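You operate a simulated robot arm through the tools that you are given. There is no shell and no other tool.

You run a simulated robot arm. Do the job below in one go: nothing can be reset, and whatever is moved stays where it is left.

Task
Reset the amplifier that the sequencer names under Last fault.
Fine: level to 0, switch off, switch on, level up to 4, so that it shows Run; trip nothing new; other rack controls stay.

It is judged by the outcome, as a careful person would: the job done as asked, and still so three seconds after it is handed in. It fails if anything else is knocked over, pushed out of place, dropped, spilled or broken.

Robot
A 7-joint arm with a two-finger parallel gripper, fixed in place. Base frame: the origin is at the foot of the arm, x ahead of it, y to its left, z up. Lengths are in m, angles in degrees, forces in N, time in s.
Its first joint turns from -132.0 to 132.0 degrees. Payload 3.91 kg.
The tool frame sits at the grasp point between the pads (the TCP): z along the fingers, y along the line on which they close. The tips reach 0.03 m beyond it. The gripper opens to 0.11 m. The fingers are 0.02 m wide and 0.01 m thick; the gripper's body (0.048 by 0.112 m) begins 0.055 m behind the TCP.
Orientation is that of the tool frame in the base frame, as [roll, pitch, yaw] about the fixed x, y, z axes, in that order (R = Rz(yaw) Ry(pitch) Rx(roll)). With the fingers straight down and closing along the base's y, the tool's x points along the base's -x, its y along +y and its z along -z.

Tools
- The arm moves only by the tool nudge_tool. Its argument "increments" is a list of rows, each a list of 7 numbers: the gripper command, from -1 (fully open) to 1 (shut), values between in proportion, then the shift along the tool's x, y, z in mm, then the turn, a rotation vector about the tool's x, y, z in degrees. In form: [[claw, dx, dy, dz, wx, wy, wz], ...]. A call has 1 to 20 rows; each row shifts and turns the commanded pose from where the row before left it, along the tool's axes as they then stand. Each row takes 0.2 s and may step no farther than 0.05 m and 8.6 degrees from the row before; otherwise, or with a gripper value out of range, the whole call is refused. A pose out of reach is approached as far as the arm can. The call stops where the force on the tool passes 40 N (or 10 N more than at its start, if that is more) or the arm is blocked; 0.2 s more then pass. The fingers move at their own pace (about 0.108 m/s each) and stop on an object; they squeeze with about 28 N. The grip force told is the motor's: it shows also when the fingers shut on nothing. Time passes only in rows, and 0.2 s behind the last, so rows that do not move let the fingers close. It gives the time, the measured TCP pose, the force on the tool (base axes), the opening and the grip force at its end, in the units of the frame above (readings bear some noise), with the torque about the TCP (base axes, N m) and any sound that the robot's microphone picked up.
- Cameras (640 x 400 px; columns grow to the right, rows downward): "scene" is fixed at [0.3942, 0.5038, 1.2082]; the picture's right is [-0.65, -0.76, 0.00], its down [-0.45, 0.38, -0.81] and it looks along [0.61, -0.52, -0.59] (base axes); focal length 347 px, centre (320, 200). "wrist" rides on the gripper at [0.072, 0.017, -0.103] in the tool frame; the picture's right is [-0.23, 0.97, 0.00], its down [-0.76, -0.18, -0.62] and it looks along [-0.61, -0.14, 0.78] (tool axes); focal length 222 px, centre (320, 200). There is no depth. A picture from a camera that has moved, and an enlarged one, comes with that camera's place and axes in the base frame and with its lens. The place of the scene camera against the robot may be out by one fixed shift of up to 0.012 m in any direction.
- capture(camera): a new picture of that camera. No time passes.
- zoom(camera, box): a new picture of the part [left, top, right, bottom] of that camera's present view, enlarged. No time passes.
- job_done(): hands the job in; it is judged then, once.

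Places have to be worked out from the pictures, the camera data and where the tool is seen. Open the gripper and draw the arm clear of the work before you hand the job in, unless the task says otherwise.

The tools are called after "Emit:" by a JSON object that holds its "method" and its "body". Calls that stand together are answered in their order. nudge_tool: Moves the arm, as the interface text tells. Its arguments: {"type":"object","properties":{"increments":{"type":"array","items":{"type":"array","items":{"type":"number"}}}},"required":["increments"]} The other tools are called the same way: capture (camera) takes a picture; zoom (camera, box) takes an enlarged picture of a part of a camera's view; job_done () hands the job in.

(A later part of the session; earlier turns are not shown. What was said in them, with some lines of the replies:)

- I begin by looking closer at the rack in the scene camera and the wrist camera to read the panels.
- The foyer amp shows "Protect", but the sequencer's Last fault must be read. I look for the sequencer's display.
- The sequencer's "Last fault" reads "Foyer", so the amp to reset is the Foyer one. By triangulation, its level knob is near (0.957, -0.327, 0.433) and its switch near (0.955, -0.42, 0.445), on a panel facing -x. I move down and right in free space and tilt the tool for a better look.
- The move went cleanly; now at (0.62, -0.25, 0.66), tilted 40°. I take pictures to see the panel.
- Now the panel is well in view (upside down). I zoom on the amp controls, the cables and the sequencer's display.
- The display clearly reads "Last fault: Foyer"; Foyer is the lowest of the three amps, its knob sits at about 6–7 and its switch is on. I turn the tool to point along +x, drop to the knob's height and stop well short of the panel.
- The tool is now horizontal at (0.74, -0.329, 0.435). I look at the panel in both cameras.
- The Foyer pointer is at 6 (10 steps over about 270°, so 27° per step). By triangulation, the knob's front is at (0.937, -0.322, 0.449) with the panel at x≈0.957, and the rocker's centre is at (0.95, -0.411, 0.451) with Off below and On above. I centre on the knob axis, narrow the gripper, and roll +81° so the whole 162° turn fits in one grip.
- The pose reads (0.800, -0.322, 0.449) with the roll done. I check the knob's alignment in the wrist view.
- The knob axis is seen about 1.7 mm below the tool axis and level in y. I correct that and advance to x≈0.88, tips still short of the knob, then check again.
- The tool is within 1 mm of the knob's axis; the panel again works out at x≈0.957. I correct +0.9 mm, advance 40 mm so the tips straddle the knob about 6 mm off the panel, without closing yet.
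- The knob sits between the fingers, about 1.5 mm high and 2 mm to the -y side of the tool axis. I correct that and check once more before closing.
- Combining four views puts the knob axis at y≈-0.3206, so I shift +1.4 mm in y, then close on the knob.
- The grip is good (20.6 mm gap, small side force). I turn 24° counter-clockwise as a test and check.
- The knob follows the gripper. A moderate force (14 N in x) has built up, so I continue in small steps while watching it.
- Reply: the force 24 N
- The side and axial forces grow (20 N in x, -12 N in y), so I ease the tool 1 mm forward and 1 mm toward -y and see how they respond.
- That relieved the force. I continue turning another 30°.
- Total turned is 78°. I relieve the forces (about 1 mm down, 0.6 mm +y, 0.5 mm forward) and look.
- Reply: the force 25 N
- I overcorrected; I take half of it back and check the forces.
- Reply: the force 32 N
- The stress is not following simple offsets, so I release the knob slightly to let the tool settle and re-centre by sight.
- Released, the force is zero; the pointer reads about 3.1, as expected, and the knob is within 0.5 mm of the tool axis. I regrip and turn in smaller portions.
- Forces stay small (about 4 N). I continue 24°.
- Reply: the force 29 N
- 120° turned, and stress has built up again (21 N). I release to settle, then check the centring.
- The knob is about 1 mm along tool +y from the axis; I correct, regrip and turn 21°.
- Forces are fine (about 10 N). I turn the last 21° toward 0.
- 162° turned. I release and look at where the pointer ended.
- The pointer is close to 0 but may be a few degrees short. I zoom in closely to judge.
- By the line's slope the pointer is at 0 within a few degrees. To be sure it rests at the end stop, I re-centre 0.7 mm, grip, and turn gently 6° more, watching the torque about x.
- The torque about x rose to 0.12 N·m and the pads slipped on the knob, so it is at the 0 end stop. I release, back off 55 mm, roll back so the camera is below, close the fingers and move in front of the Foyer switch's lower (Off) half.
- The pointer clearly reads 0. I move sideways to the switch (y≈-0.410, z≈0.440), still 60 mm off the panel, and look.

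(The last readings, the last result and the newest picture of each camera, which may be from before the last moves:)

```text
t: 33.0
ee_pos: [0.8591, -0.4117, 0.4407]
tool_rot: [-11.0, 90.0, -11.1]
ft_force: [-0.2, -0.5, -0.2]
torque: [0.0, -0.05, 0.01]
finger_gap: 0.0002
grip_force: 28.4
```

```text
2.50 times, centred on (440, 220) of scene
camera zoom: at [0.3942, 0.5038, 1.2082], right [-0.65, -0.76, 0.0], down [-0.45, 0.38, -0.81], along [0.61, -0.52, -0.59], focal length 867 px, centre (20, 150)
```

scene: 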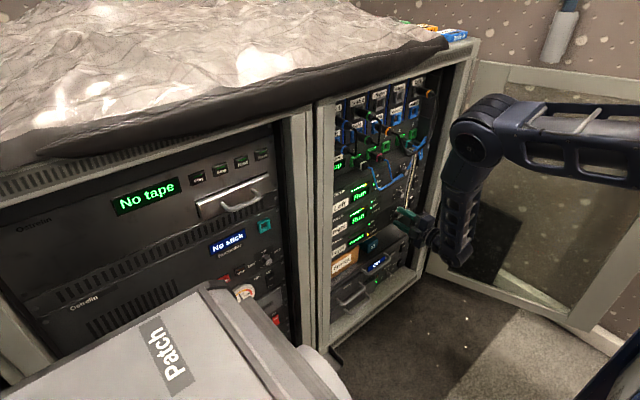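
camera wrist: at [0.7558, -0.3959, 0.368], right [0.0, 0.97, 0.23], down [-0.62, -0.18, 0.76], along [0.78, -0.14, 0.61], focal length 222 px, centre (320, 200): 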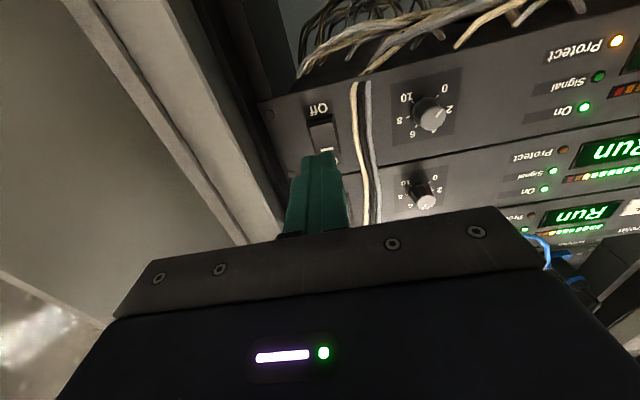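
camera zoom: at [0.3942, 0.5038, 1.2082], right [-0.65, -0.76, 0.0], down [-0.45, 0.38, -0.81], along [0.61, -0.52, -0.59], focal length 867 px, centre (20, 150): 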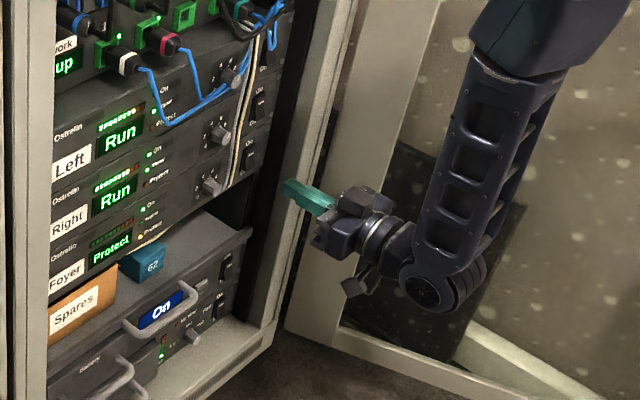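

The tool axis meets the rocker about 5 mm inside its Off edge, slightly left; I shift 1.5 mm up and 1.5 mm +y and advance 48 mm, to just short of contact.

Emit:
{"method": "nudge_tool", "body": {"increments": [[1, -1.5, 1.5, 12, 0, 0, 0], [1, 0, 0, 12, 0, 0, 0], [1, 0, 0, 12, 0, 0, 0], [1, 0, 0, 12, 0, 0, 0], [1, 0, 0, 0, 0, 0, 0]]}}

Emit:
{"method": "zoom", "body": {"camera": "wrist", "box": [220, 90, 420, 215]}}

```text
t: 34.2
ee_pos: [0.9104, -0.4095, 0.4418]
tool_rot: [-42.2, 90.0, -42.2]
ft_force: [0.7, 0.7, 0.4]
torque: [0.0, -0.03, -0.03]
finger_gap: 0.0
grip_force: 28.7
```

```text
3.20 times, centred on (320, 152) of wrist
camera zoom: at [0.8064, -0.3941, 0.3701], right [0.0, 0.97, 0.23], down [-0.62, -0.18, 0.76], along [0.78, -0.14, 0.61], focal length 711 px, centre (320, 352)
```

zoom: 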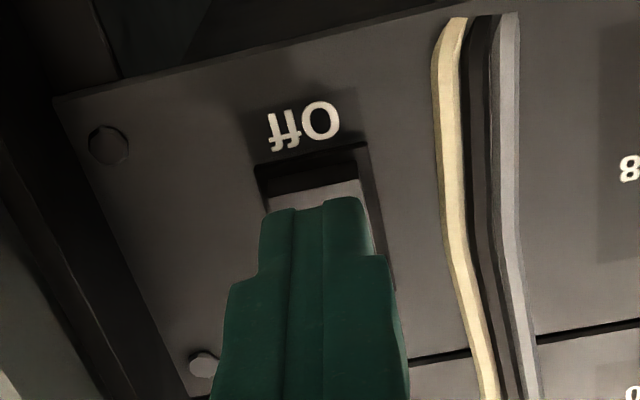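

The tip is right in front of the rocker's Off end. I press in 1.5 mm steps.

Emit:
{"method": "nudge_tool", "body": {"increments": [[1, 0, 0, 1.5, 0, 0, 0], [1, 0, 0, 1.5, 0, 0, 0], [1, 0, 0, 1.5, 0, 0, 0], [1, 0, 0, 1.5, 0, 0, 0], [1, 0, 0, 0, 0, 0, 0]]}}

Emit:
{"method": "zoom", "body": {"camera": "wrist", "box": [220, 90, 420, 215]}}

```text
t: 35.4
ee_pos: [0.913, -0.4093, 0.4424]
tool_rot: [175.3, 89.9, 175.2]
ft_force: [-0.6, 0.4, -0.3]
torque: [0.0, 0.01, 0.04]
finger_gap: 0.0
grip_force: 28.3
```

```text
3.20 times, centred on (320, 152) of wrist
camera zoom: at [0.8103, -0.393, 0.3697], right [0.0, 0.97, 0.23], down [-0.62, -0.18, 0.76], along [0.78, -0.14, 0.61], focal length 711 px, centre (320, 352)
```

zoom: 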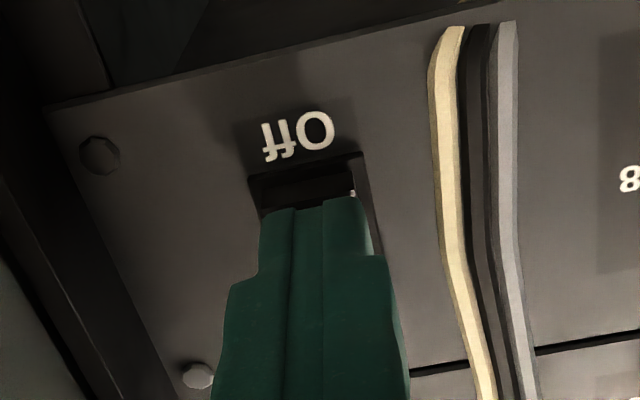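

No contact yet; I continue pressing forward in small steps.

Emit:
{"method": "nudge_tool", "body": {"increments": [[1, 0, 0, 1.5, 0, 0, 0], [1, 0, 0, 1.5, 0, 0, 0], [1, 0, 0, 1.5, 0, 0, 0], [1, 0, 0, 0, 0, 0, 0]]}}

```text
t: 36.4
ee_pos: [0.9167, -0.4087, 0.4412]
tool_rot: [170.3, 90.0, 170.4]
ft_force: [0.2, -0.4, -1.2]
torque: [0.04, 0.04, -0.01]
finger_gap: 0.0001
grip_force: 28.6
```

Emit:
{"method": "zoom", "body": {"camera": "scene", "box": [350, 170, 440, 260]}}

Emit:
{"method": "zoom", "body": {"camera": "wrist", "box": [280, 110, 352, 182]}}

```text
4.44 times, centred on (395, 215) of scene
camera zoom: at [0.3942, 0.5038, 1.2082], right [-0.65, -0.76, 0.0], down [-0.45, 0.38, -0.81], along [0.61, -0.52, -0.59], focal length 1541 px, centre (-13, 133)
```

zoom: 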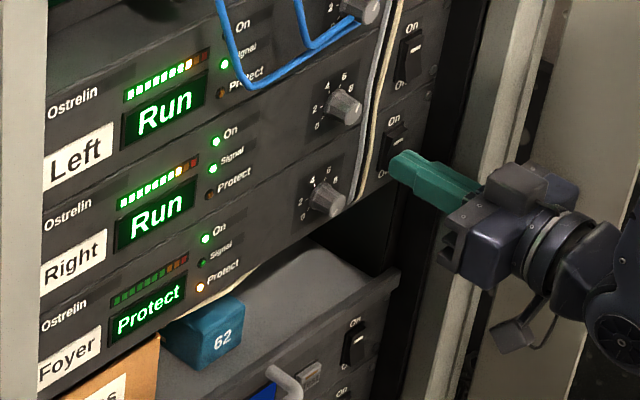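

```text
5.56 times, centred on (316, 146) of wrist
camera zoom: at [0.8145, -0.393, 0.3695], right [0.0, 0.97, 0.23], down [-0.62, -0.18, 0.76], along [0.78, -0.14, 0.61], focal length 1234 px, centre (342, 500)
```

zoom: 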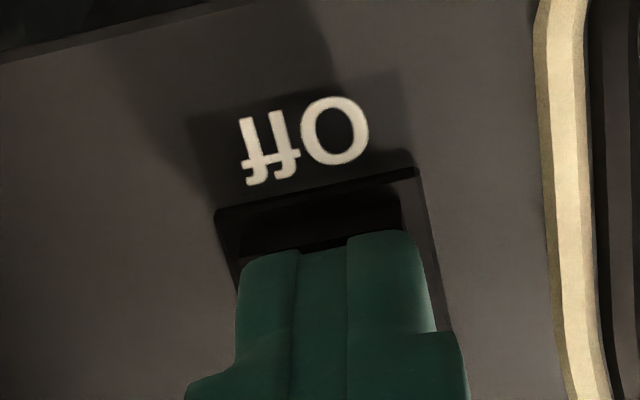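

Still free, aligned with the lower half of the rocker. I keep pressing.

Emit:
{"method": "nudge_tool", "body": {"increments": [[1, 0, 0, 1.5, 0, 0, 0], [1, 0, 0, 1.5, 0, 0, 0], [1, 0, 0, 0, 0, 0, 0]]}}

Emit:
{"method": "zoom", "body": {"camera": "scene", "box": [350, 170, 440, 260]}}

```text
t: 37.0
ee_pos: [0.9186, -0.4091, 0.4397]
tool_rot: [161.4, 89.8, 161.5]
ft_force: [-0.9, -0.7, -0.6]
torque: [-0.01, 0.01, 0.03]
finger_gap: 0.0002
grip_force: 27.7
stopped in row 2: the force on the tool passed its limit at 48 N (the readings are from after the stop); the commanded pose is now the measured one
```

```text
4.44 times, centred on (395, 215) of scene
camera zoom: at [0.3942, 0.5038, 1.2082], right [-0.65, -0.76, 0.0], down [-0.45, 0.38, -0.81], along [0.61, -0.52, -0.59], focal length 1541 px, centre (-13, 133)
```

zoom: 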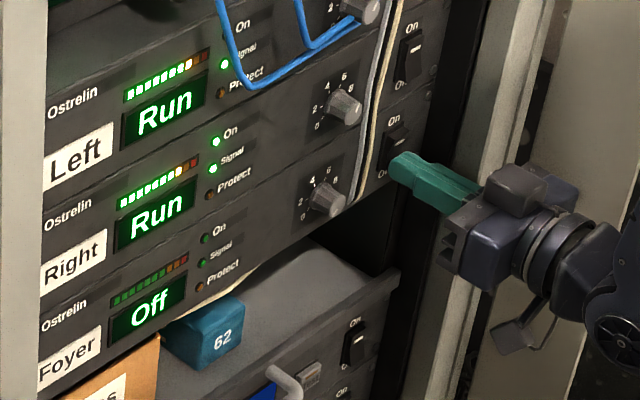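

The rocker flipped: Foyer now shows "Off". I back off 28 mm, move up to the On half (z≈0.463), and check.

Emit:
{"method": "nudge_tool", "body": {"increments": [[1, 0, 0, -14, 0, 0, 0], [1, 0, 0, -14, 0, 0, 0], [1, -12, 0, 0, 0, 0, 0], [1, -11.5, 0, 0, 0, 0, 0], [1, 0, 0, 0, 0, 0, 0], [1, 0, 0, 0, 0, 0, 0]]}}

Emit:
{"method": "zoom", "body": {"camera": "wrist", "box": [220, 80, 420, 205]}}

Emit:
{"method": "zoom", "body": {"camera": "scene", "box": [350, 170, 440, 260]}}

```text
t: 38.4
ee_pos: [0.8897, -0.4085, 0.4641]
tool_rot: [160.0, 89.9, 159.9]
ft_force: [-0.4, 0.1, 0.5]
torque: [0.05, -0.05, 0.0]
finger_gap: 0.0
grip_force: 28.1
```

```text
3.20 times, centred on (320, 142) of wrist
camera zoom: at [0.7862, -0.3925, 0.3917], right [0.0, 0.97, 0.23], down [-0.62, -0.18, 0.76], along [0.78, -0.14, 0.6], focal length 711 px, centre (320, 384)
```

zoom: 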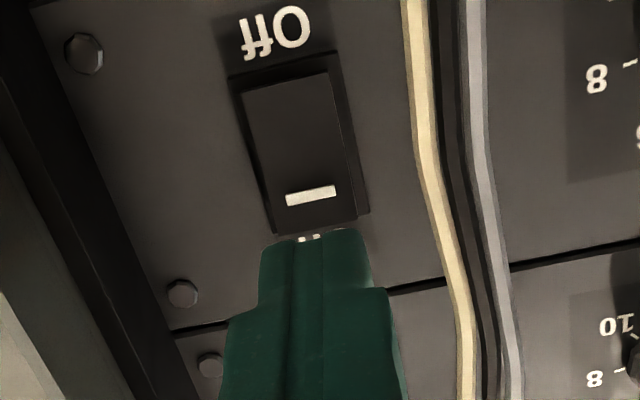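

```text
4.44 times, centred on (395, 215) of scene
camera zoom: at [0.3942, 0.5038, 1.2082], right [-0.65, -0.76, 0.0], down [-0.45, 0.38, -0.81], along [0.61, -0.52, -0.59], focal length 1541 px, centre (-13, 133)
```

zoom: 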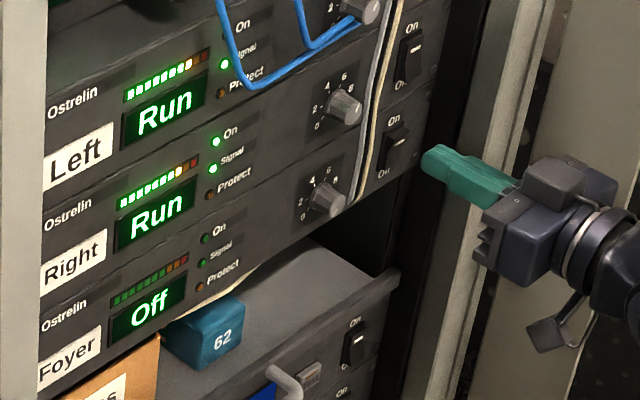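

Aligned about 6 mm inside the On edge; I shift 1.5 mm toward -y and advance to just short of contact, then press in 1 mm steps.

Emit:
{"method": "nudge_tool", "body": {"increments": [[1, 0, -1.5, 8, 0, 0, 0], [1, 0, 0, 7, 0, 0, 0], [1, 0, 0, 7, 0, 0, 0], [1, 0, 0, 1, 0, 0, 0], [1, 0, 0, 1, 0, 0, 0], [1, 0, 0, 1, 0, 0, 0], [1, 0, 0, 0, 0, 0, 0]]}}

Emit:
{"method": "zoom", "body": {"camera": "scene", "box": [350, 170, 440, 260]}}

```text
t: 40.0
ee_pos: [0.9163, -0.4104, 0.4625]
tool_rot: [161.8, 89.7, 161.7]
ft_force: [-0.3, -0.1, 0.1]
torque: [-0.01, -0.01, 0.01]
finger_gap: 0.0
grip_force: 27.8
```

```text
4.44 times, centred on (395, 215) of scene
camera zoom: at [0.3942, 0.5038, 1.2082], right [-0.65, -0.76, 0.0], down [-0.45, 0.38, -0.81], along [0.61, -0.52, -0.59], focal length 1541 px, centre (-13, 133)
```

zoom: 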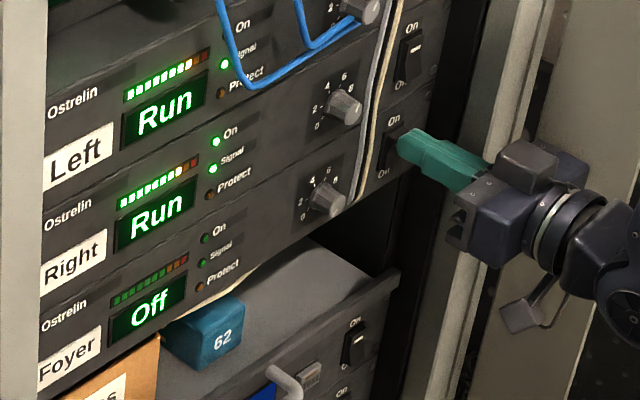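

The tip is at the On half without contact yet. I press on in 1 mm steps.

Emit:
{"method": "nudge_tool", "body": {"increments": [[1, 0, 0, 1, 0, 0, 0], [1, 0, 0, 1, 0, 0, 0], [1, 0, 0, 1, 0, 0, 0], [1, 0, 0, 0, 0, 0, 0]]}}

Emit:
{"method": "zoom", "body": {"camera": "scene", "box": [350, 170, 440, 260]}}

```text
t: 41.0
ee_pos: [0.9188, -0.411, 0.4625]
tool_rot: [162.3, 89.8, 162.3]
ft_force: [-7.6, 0.8, -2.0]
torque: [-0.05, 0.16, 0.03]
finger_gap: 0.0002
grip_force: 27.6
```

```text
4.44 times, centred on (395, 215) of scene
camera zoom: at [0.3942, 0.5038, 1.2082], right [-0.65, -0.76, 0.0], down [-0.45, 0.38, -0.81], along [0.61, -0.52, -0.59], focal length 1541 px, centre (-13, 133)
```

zoom: 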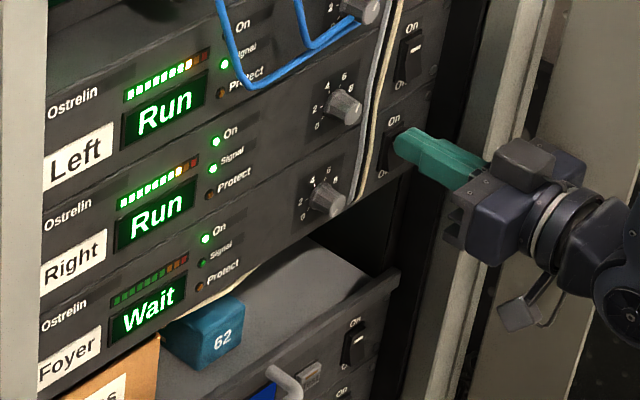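

It shows "Wait" with the On LED lit, so the switch is on. I back off, return in front of the knob with the gripper part open and rolled -54°, leaving the level at 0 while it starts.

Emit:
{"method": "nudge_tool", "body": {"increments": [[1, 0, 0, -20, 0, 0, 0], [1, 0, 0, -20, 0, 0, 0], [1, 0, 0, -20, 0, 0, 0], [1, 5.23, 30.2, 0, 0, 0, 0], [1, 5.23, 30.2, 0, 0, 0, 0], [1, 5.23, 30.3, 0, 0, 0, 0], [0.18, 0, 0, 0, 0, 0, -7.72], [0.18, 0, 0, 0, 0, 0, -7.72], [0.18, 0, 0, 0, 0, 0, -7.72], [0.18, 0, 0, 0, 0, 0, -7.71], [0.18, 0, 0, 0, 0, 0, -7.71], [0.18, 0, 0, 0, 0, 0, -7.71], [0.18, 0, 0, 0, 0, 0, -7.71], [0.18, 0, 0, 0, 0, 0, 0]]}}

Emit:
{"method": "zoom", "body": {"camera": "scene", "box": [350, 170, 440, 260]}}

Emit:
{"method": "zoom", "body": {"camera": "wrist", "box": [220, 80, 420, 205]}}

```text
t: 44.0
ee_pos: [0.8589, -0.3194, 0.4487]
tool_rot: [-90.2, 36.0, -90.1]
ft_force: [0.1, 0.4, -0.3]
torque: [0.02, 0.0, 0.01]
finger_gap: 0.045
grip_force: 0.1
```

```text
4.44 times, centred on (395, 215) of scene
camera zoom: at [0.3942, 0.5038, 1.2082], right [-0.65, -0.76, 0.0], down [-0.45, 0.38, -0.81], along [0.61, -0.52, -0.59], focal length 1541 px, centre (-13, 133)
```

zoom: 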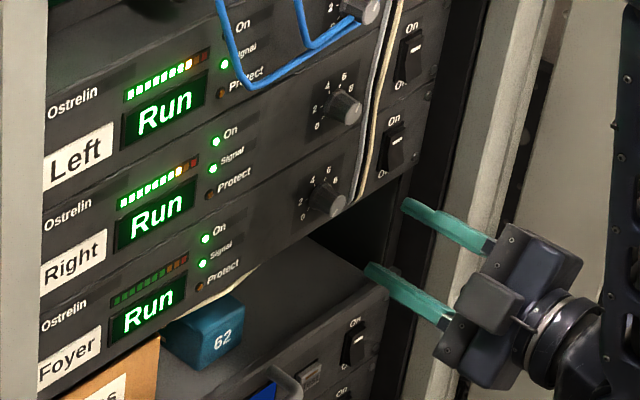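

```text
3.20 times, centred on (320, 142) of wrist
camera zoom: at [0.7555, -0.369, 0.3925], right [0.0, 0.76, -0.65], down [-0.62, 0.51, 0.59], along [0.78, 0.41, 0.47], focal length 711 px, centre (320, 384)
```

zoom: 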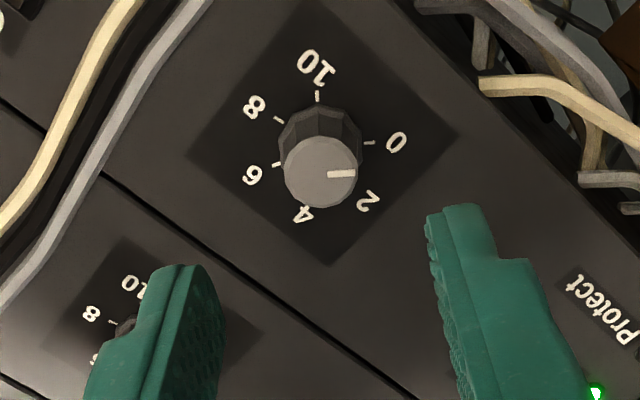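

Foyer now shows "Run" with level at 0, and Left and Right still run. The knob is exactly on the tool axis; I advance 61 mm around it and re-check centring.

Emit:
{"method": "nudge_tool", "body": {"increments": [[0.18, 0, 0, 15, 0, 0, 0], [0.18, 0, 0, 15, 0, 0, 0], [0.18, 0, 0, 15, 0, 0, 0], [0.18, 0, 0, 8, 0, 0, 0], [0.18, 0, 0, 8, 0, 0, 0], [0.18, 0, 0, 0, 0, 0, 0]]}}

Emit:
{"method": "zoom", "body": {"camera": "wrist", "box": [220, 110, 420, 235]}}

```text
t: 45.4
ee_pos: [0.9207, -0.32, 0.4473]
tool_rot: [-90.2, 36.1, -90.1]
ft_force: [0.0, -0.8, 0.8]
torque: [-0.02, -0.03, 0.02]
finger_gap: 0.0452
grip_force: 0.0
```

```text
3.20 times, centred on (320, 172) of wrist
camera zoom: at [0.8168, -0.3694, 0.3922], right [0.0, 0.76, -0.65], down [-0.62, 0.51, 0.59], along [0.78, 0.41, 0.47], focal length 711 px, centre (320, 288)
```

zoom: 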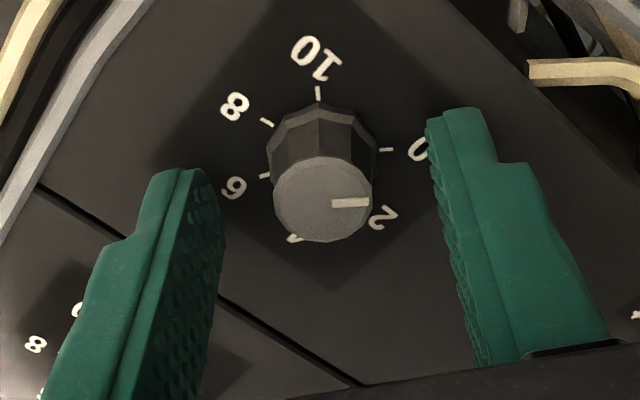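

Centred within 0.6 mm. I correct, grip, and turn clockwise 27° (one step), checking forces.

Emit:
{"method": "nudge_tool", "body": {"increments": [[0.18, 0, 0.5, 0, 0, 0, 0], [0.5, 0, 0, 0, 0, 0, 0], [1, 0, 0, 0, 0, 0, 0], [1, 0, 0, 0, 0, 0, 0], [1, 0, 0, 0, 0, 0, 5.4], [1, 0, 0, 0, 0, 0, 5.4], [1, 0, 0, 0, 0, 0, 5.4], [1, 0, 0, 0, 0, 0, 5.4], [1, 0, 0, 0, 0, 0, 5.4], [1, 0, 0, 0, 0, 0, 0]]}}

Emit:
{"method": "zoom", "body": {"camera": "wrist", "box": [220, 110, 420, 235]}}

Emit:
{"method": "zoom", "body": {"camera": "scene", "box": [350, 170, 440, 260]}}

```text
t: 47.6
ee_pos: [0.9188, -0.3186, 0.4481]
tool_rot: [-90.3, 63.2, -90.4]
ft_force: [5.9, 1.4, -2.8]
torque: [0.03, -0.18, 0.26]
finger_gap: 0.0201
grip_force: 45.1
```

```text
3.20 times, centred on (320, 172) of wrist
camera zoom: at [0.8155, -0.3381, 0.3763], right [0.0, 0.97, -0.24], down [-0.62, 0.19, 0.76], along [0.78, 0.15, 0.6], focal length 711 px, centre (320, 288)
```

zoom: 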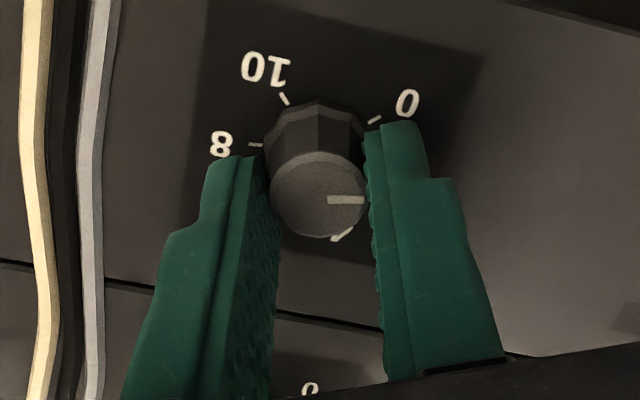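

```text
4.44 times, centred on (395, 215) of scene
camera zoom: at [0.3942, 0.5038, 1.2082], right [-0.65, -0.76, 0.0], down [-0.45, 0.38, -0.81], along [0.61, -0.52, -0.59], focal length 1541 px, centre (-13, 133)
```

zoom: 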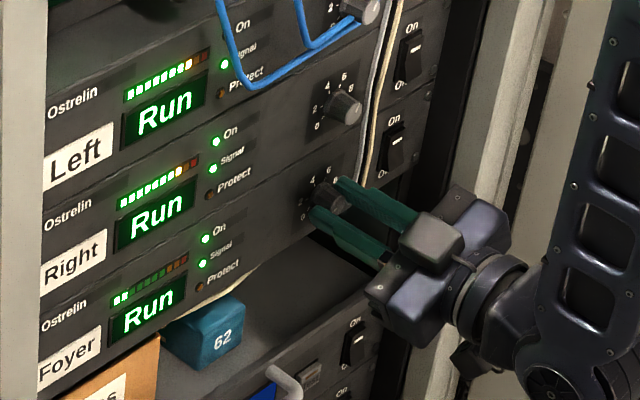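

Level is at about 1, the meter shows a little signal, and it stays in Run. I turn another 27° slowly.

Emit:
{"method": "nudge_tool", "body": {"increments": [[1, 0, 0, 0, 0, 0, 5.4], [1, 0, 0, 0, 0, 0, 5.4], [1, 0, 0, 0, 0, 0, 5.4], [1, 0, 0, 0, 0, 0, 5.4], [1, 0, 0, 0, 0, 0, 5.4], [1, 0, 0, 0, 0, 0, 0]]}}

```text
t: 49.0
ee_pos: [0.9186, -0.3199, 0.4492]
tool_rot: [112.3, 89.9, 112.2]
ft_force: [-20.1, 0.9, 21.2]
torque: [0.02, -1.1, -0.03]
finger_gap: 0.0204
grip_force: 45.2
```

Level is at about 2 with 21 N of stress; I release to settle and check centring and pointer.

Emit:
{"method": "nudge_tool", "body": {"increments": [[0.35, 0, 0, 0, 0, 0, 0], [0.18, 0, 0, 0, 0, 0, 0], [0.18, 0, 0, 0, 0, 0, 0]]}}

Emit:
{"method": "zoom", "body": {"camera": "wrist", "box": [220, 110, 420, 235]}}

Emit:
{"method": "zoom", "body": {"camera": "scene", "box": [350, 170, 440, 260]}}

```text
t: 49.8
ee_pos: [0.9201, -0.3202, 0.4462]
tool_rot: [160.1, 89.8, 160.0]
ft_force: [0.9, -0.4, 0.0]
torque: [0.02, -0.03, 0.03]
finger_gap: 0.0451
grip_force: 0.0
```

```text
3.20 times, centred on (320, 172) of wrist
camera zoom: at [0.8157, -0.3035, 0.3749], right [0.0, 0.97, 0.23], down [-0.62, -0.18, 0.76], along [0.78, -0.14, 0.6], focal length 711 px, centre (320, 288)
```

zoom: 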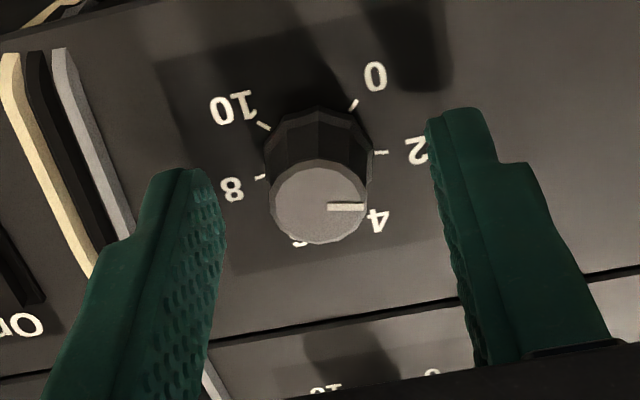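

```text
4.44 times, centred on (395, 215) of scene
camera zoom: at [0.3942, 0.5038, 1.2082], right [-0.65, -0.76, 0.0], down [-0.45, 0.38, -0.81], along [0.61, -0.52, -0.59], focal length 1541 px, centre (-13, 133)
```

zoom: 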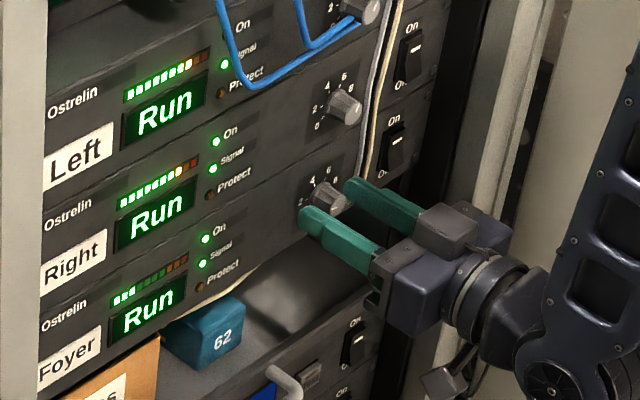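

Pointer at 2, display "Run". I regrip and turn another 27°.

Emit:
{"method": "nudge_tool", "body": {"increments": [[0.18, 0, -0.3, 0, 0, 0, 0], [0.5, 0, 0, 0, 0, 0, 0], [1, 0, 0, 0, 0, 0, 0], [1, 0, 0, 0, 0, 0, 0], [1, 0, 0, 0, 0, 0, 5.4], [1, 0, 0, 0, 0, 0, 5.4], [1, 0, 0, 0, 0, 0, 5.4], [1, 0, 0, 0, 0, 0, 5.4], [1, 0, 0, 0, 0, 0, 5.4], [1, 0, 0, 0, 0, 0, 0]]}}

Emit:
{"method": "zoom", "body": {"camera": "scene", "box": [350, 170, 440, 260]}}

```text
t: 52.0
ee_pos: [0.9192, -0.32, 0.4473]
tool_rot: [90.5, 62.9, 90.4]
ft_force: [17.7, -7.2, -18.5]
torque: [-0.02, 0.94, 0.01]
finger_gap: 0.0203
grip_force: 44.5
```

```text
4.44 times, centred on (395, 215) of scene
camera zoom: at [0.3942, 0.5038, 1.2082], right [-0.65, -0.76, 0.0], down [-0.45, 0.38, -0.81], along [0.61, -0.52, -0.59], focal length 1541 px, centre (-13, 133)
```

zoom: 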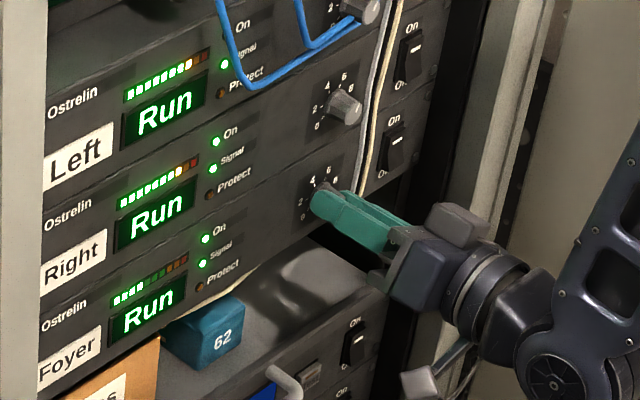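

Level about 3, still Run; stress about 18 N again, so I release and check.

Emit:
{"method": "nudge_tool", "body": {"increments": [[0.35, 0, 0, 0, 0, 0, 0], [0.18, 0, 0, 0, 0, 0, 0], [0.18, 0, 0, 0, 0, 0, 0]]}}

Emit:
{"method": "zoom", "body": {"camera": "wrist", "box": [220, 110, 420, 235]}}

```text
t: 52.8
ee_pos: [0.9189, -0.3192, 0.4481]
tool_rot: [90.3, 62.9, 90.3]
ft_force: [-0.1, 0.4, 0.3]
torque: [0.02, 0.0, -0.01]
finger_gap: 0.045
grip_force: 0.1
```

```text
3.20 times, centred on (320, 172) of wrist
camera zoom: at [0.8152, -0.2728, 0.3919], right [0.0, 0.76, 0.65], down [-0.62, -0.5, 0.6], along [0.78, -0.4, 0.47], focal length 711 px, centre (320, 288)
```

zoom: 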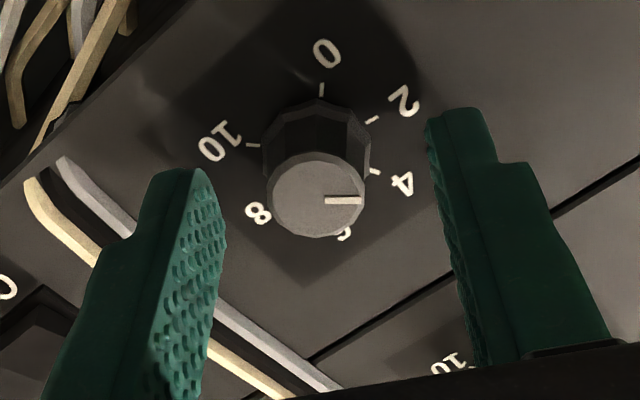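

Pointer is at about 3 and the tool needs a 1 mm shift. I re-centre, regrip and turn the last 27° to 4.

Emit:
{"method": "nudge_tool", "body": {"increments": [[0.18, 0.5, -0.8, 0, 0, 0, 0], [0.5, 0, 0, 0, 0, 0, 0], [1, 0, 0, 0, 0, 0, 0], [1, 0, 0, 0, 0, 0, 0], [1, 0, 0, 0, 0, 0, 5.4], [1, 0, 0, 0, 0, 0, 5.4], [1, 0, 0, 0, 0, 0, 5.4], [1, 0, 0, 0, 0, 0, 5.4], [1, 0, 0, 0, 0, 0, 5.4], [1, 0, 0, 0, 0, 0, 0]]}}

Emit:
{"method": "zoom", "body": {"camera": "scene", "box": [350, 170, 440, 260]}}

```text
t: 55.0
ee_pos: [0.9194, -0.3209, 0.4468]
tool_rot: [90.2, 35.9, 90.0]
ft_force: [8.4, -3.0, -2.0]
torque: [-0.04, 0.26, 0.09]
finger_gap: 0.0204
grip_force: 44.7
```

```text
4.44 times, centred on (395, 215) of scene
camera zoom: at [0.3942, 0.5038, 1.2082], right [-0.65, -0.76, 0.0], down [-0.45, 0.38, -0.81], along [0.61, -0.52, -0.59], focal length 1541 px, centre (-13, 133)
```

zoom: 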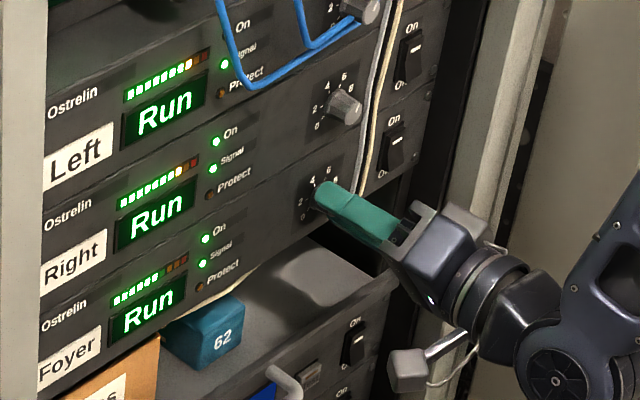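

The display still reads Run with more level. I release and check the pointer closely.

Emit:
{"method": "nudge_tool", "body": {"increments": [[0.35, 0, 0, 0, 0, 0, 0], [0.18, 0, 0, 0, 0, 0, 0], [0.18, 0, 0, 0, 0, 0, 0]]}}

Emit:
{"method": "zoom", "body": {"camera": "wrist", "box": [220, 110, 420, 235]}}

Emit:
{"method": "zoom", "body": {"camera": "wrist", "box": [290, 120, 362, 192]}}

```text
t: 55.8
ee_pos: [0.9185, -0.3206, 0.4471]
tool_rot: [90.2, 35.9, 90.2]
ft_force: [0.3, -0.8, 0.6]
torque: [0.04, 0.02, 0.0]
finger_gap: 0.045
grip_force: 0.1
```

```text
3.20 times, centred on (320, 172) of wrist
camera zoom: at [0.8154, -0.2521, 0.4188], right [0.0, 0.39, 0.92], down [-0.62, -0.72, 0.3], along [0.78, -0.57, 0.24], focal length 711 px, centre (320, 288)
```

zoom: 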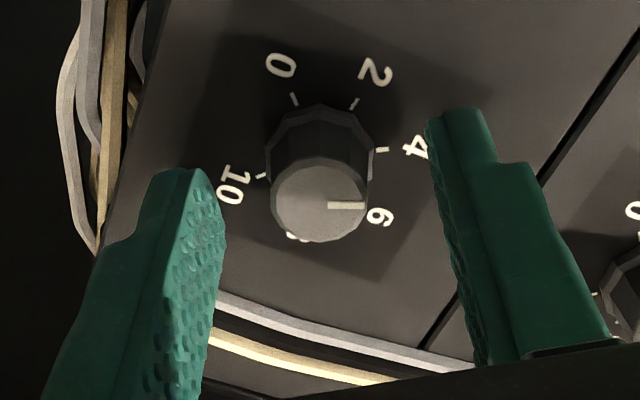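

```text
5.56 times, centred on (326, 156) of wrist
camera zoom: at [0.8154, -0.2521, 0.4188], right [0.0, 0.39, 0.92], down [-0.62, -0.72, 0.3], along [0.78, -0.57, 0.24], focal length 1234 px, centre (287, 444)
```

zoom: 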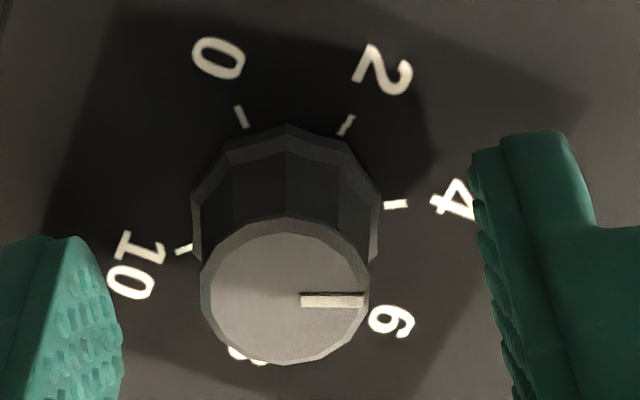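

The pointer lies on the 4 tick within about 2–3°. I back straight off 60 mm and verify from farther away.

Emit:
{"method": "nudge_tool", "body": {"increments": [[0.18, 0, 0, -15, 0, 0, 0], [0.18, 0, 0, -15, 0, 0, 0], [0.18, 0, 0, -20, 0, 0, 0], [0.18, 0, 0, -20, 0, 0, 0], [0.18, 0, 0, -20, 0, 0, 0], [0.18, 0, 0, -20, 0, 0, 0], [0.18, 0, 0, 0, 0, 0, 0]]}}

Emit:
{"method": "zoom", "body": {"camera": "wrist", "box": [280, 80, 360, 130]}}

Emit:
{"method": "capture", "body": {"camera": "wrist"}}

Emit:
{"method": "zoom", "body": {"camera": "scene", "box": [330, 150, 440, 270]}}

```text
t: 57.4
ee_pos: [0.8091, -0.3224, 0.4486]
tool_rot: [90.2, 36.1, 90.2]
ft_force: [-0.3, 0.1, 0.7]
torque: [-0.01, 0.01, 0.04]
finger_gap: 0.0451
grip_force: 0.0
```

```text
8.00 times, centred on (320, 105) of wrist
camera zoom: at [0.7063, -0.2542, 0.4199], right [0.0, 0.39, 0.92], down [-0.62, -0.72, 0.3], along [0.78, -0.57, 0.24], focal length 1777 px, centre (320, 960)
```

zoom: 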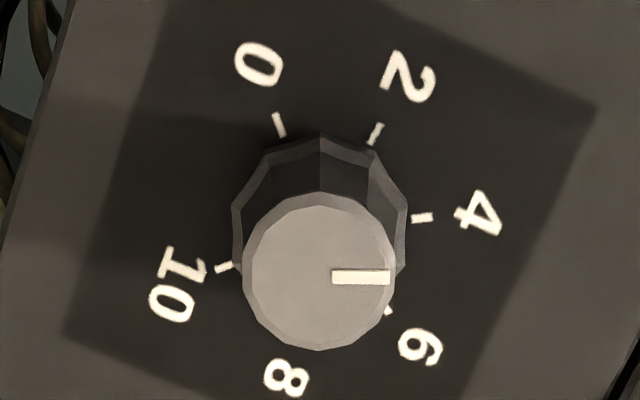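

```text
taken
camera wrist: at [0.7063, -0.2542, 0.4199], right [0.0, 0.39, 0.92], down [-0.62, -0.72, 0.3], along [0.78, -0.57, 0.24], focal length 222 px, centre (320, 200)
```

wrist: 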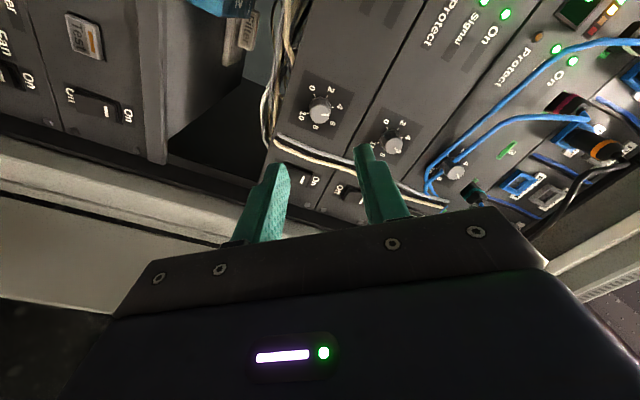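

```text
3.33 times, centred on (385, 210) of scene
camera zoom: at [0.3942, 0.5038, 1.2082], right [-0.65, -0.76, 0.0], down [-0.45, 0.38, -0.81], along [0.61, -0.52, -0.59], focal length 1156 px, centre (103, 167)
```

zoom: 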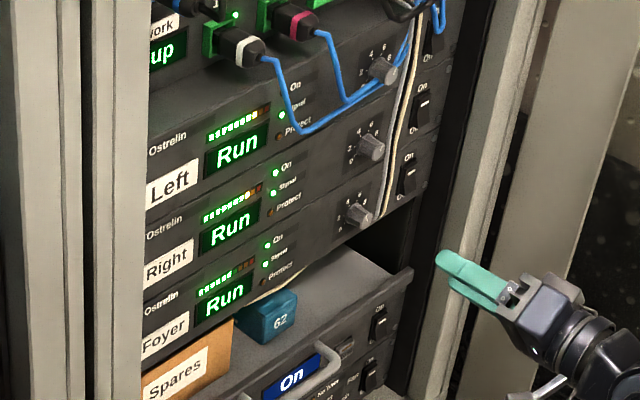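

Pointer on 4 (about 4.1 at most), Foyer shows "Run" with its switch on, Left and Right are unchanged. I withdraw the arm well clear, open the gripper, and do a final check.

Emit:
{"method": "nudge_tool", "body": {"increments": [[-1, 0, 0, -40, 0, 0, 0], [-1, 0, 0, -40, 0, 0, 0], [-1, 0, 0, -40, 0, 0, 0], [-1, 0, 0, -40, 0, 0, 0], [-1, 0, 0, 0, 0, 0, -7.72], [-1, 0, 0, 0, 0, 0, -7.72], [-1, 0, 0, 0, 0, 0, -7.72], [-1, 0, 0, 0, 0, 0, -7.71], [-1, 0, 0, 0, 0, 0, -7.71], [-1, 0, 0, 0, 0, 0, -7.71], [-1, 0, 0, 0, 0, 0, -7.71], [-1, -40, 10, 0, 0, 8, 0], [-1, -40, 10, 0, 0, 8, 0], [-1, -40, 10, 0, 0, 8, 0], [-1, -40, 10, 0, 0, 8, 0], [-1, 0, 0, 0, 0, 8, 0], [-1, 0, 0, 0, 0, 0, 0]]}}

Emit:
{"method": "capture", "body": {"camera": "wrist"}}

Emit:
{"method": "capture", "body": {"camera": "scene"}}

```text
t: 61.0
ee_pos: [0.6818, -0.2801, 0.6029]
tool_rot: [179.9, 49.8, 179.9]
ft_force: [0.9, 0.2, -0.2]
torque: [0.02, 0.01, 0.02]
finger_gap: 0.1099
grip_force: 0.0
```

```text
taken
camera wrist: at [0.5566, -0.2645, 0.615], right [0.15, 0.97, 0.17], down [0.02, -0.18, 0.98], along [0.99, -0.14, -0.04], focal length 222 px, centre (320, 200)
```

wrist: 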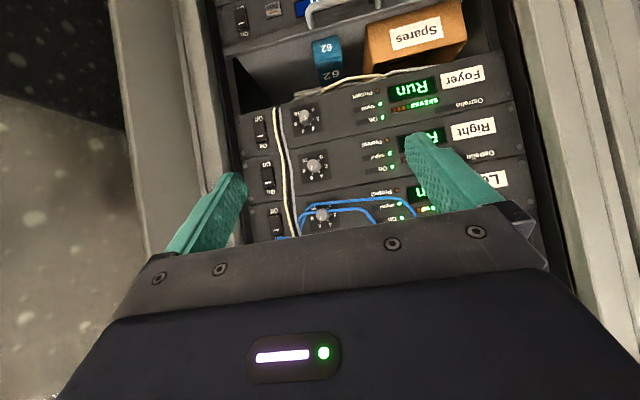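

```text
taken
```

scene: 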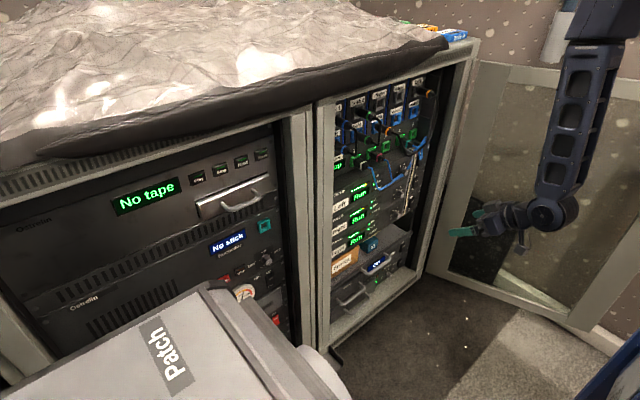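

The arm is clear and open. I zoom on the controls and displays for a last check.

Emit:
{"method": "zoom", "body": {"camera": "wrist", "box": [230, 90, 350, 165]}}

Emit:
{"method": "zoom", "body": {"camera": "wrist", "box": [270, 90, 350, 140]}}

Emit:
{"method": "zoom", "body": {"camera": "scene", "box": [320, 70, 440, 190]}}

Emit:
{"method": "zoom", "body": {"camera": "scene", "box": [320, 170, 440, 320]}}

```text
5.33 times, centred on (290, 128) of wrist
camera zoom: at [0.5566, -0.2645, 0.615], right [0.15, 0.97, 0.17], down [0.02, -0.18, 0.98], along [0.99, -0.14, -0.04], focal length 1185 px, centre (480, 587)
```

zoom: 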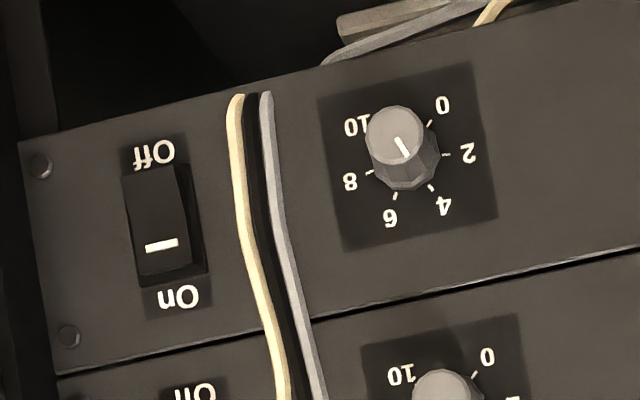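

```text
8.00 times, centred on (310, 115) of wrist
camera zoom: at [0.5566, -0.2645, 0.615], right [0.15, 0.97, 0.17], down [0.02, -0.18, 0.98], along [0.99, -0.14, -0.04], focal length 1777 px, centre (400, 880)
```

zoom: 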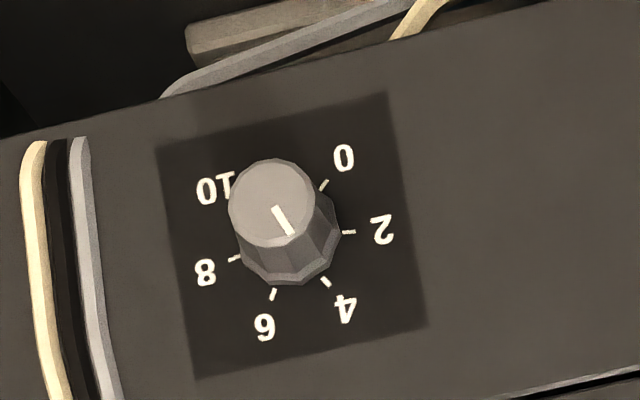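

```text
3.33 times, centred on (380, 130) of scene
camera zoom: at [0.3942, 0.5038, 1.2082], right [-0.65, -0.76, 0.0], down [-0.45, 0.38, -0.81], along [0.61, -0.52, -0.59], focal length 1156 px, centre (120, 433)
```

zoom: 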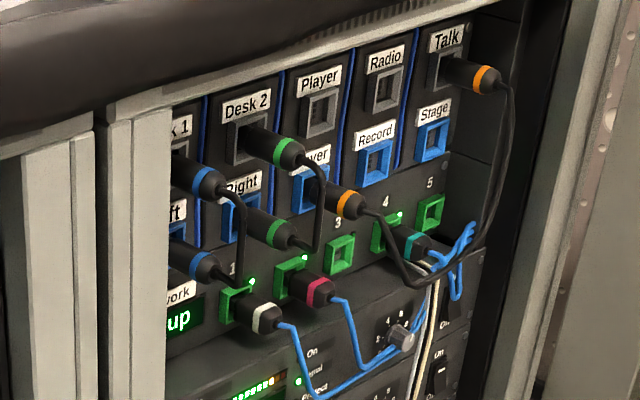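

```text
2.67 times, centred on (380, 245) of scene
camera zoom: at [0.3942, 0.5038, 1.2082], right [-0.65, -0.76, 0.0], down [-0.45, 0.38, -0.81], along [0.61, -0.52, -0.59], focal length 924 px, centre (160, 80)
```

zoom: 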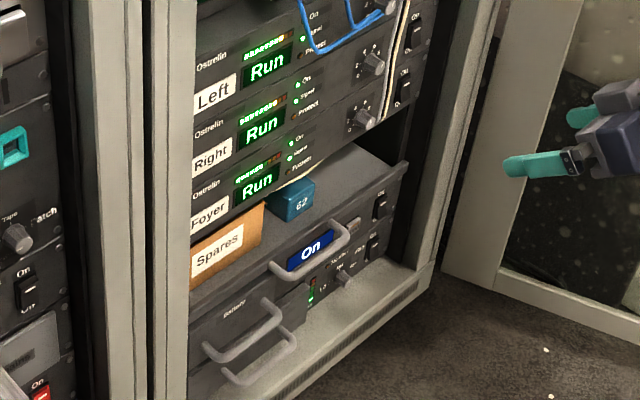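

The final check shows:
- **Foyer:** switch on, level pointer at 4 to within about a tenth of a step, display "Run".
- **Left and Right:** both still show "Run".
- **Surroundings:** cables, patch leads and boxes look the same as at the start.

The arm is clear with the gripper open, so I hand the job in.

Emit:
{"method": "job_done", "body": {}}

```text
The job is handed in.
```

I reset the Foyer amplifier, the one the sequencer names under Last fault, and it now shows Run. I've handed the job in, but no verdict has come back yet.

- **Sequence:** I turned the level from 6 down to its stop at 0 and switched the amplifier off, then on. It showed Wait, then Run. Only then did I raise the level to 4.
- **Level:** the pointer sits at 4, or about a tenth of a step above.
- **Force:** the press to switch it off peaked at 48 N and tripped the arm's force stop. The rocker flipped as intended, and I saw no damage.
- **Rest of the rack:** Left and Right stayed in Run. The cables, patch leads and boxes look as they did at the start, and I touched no other controls.

The arm is back clear of the rack with the gripper open.
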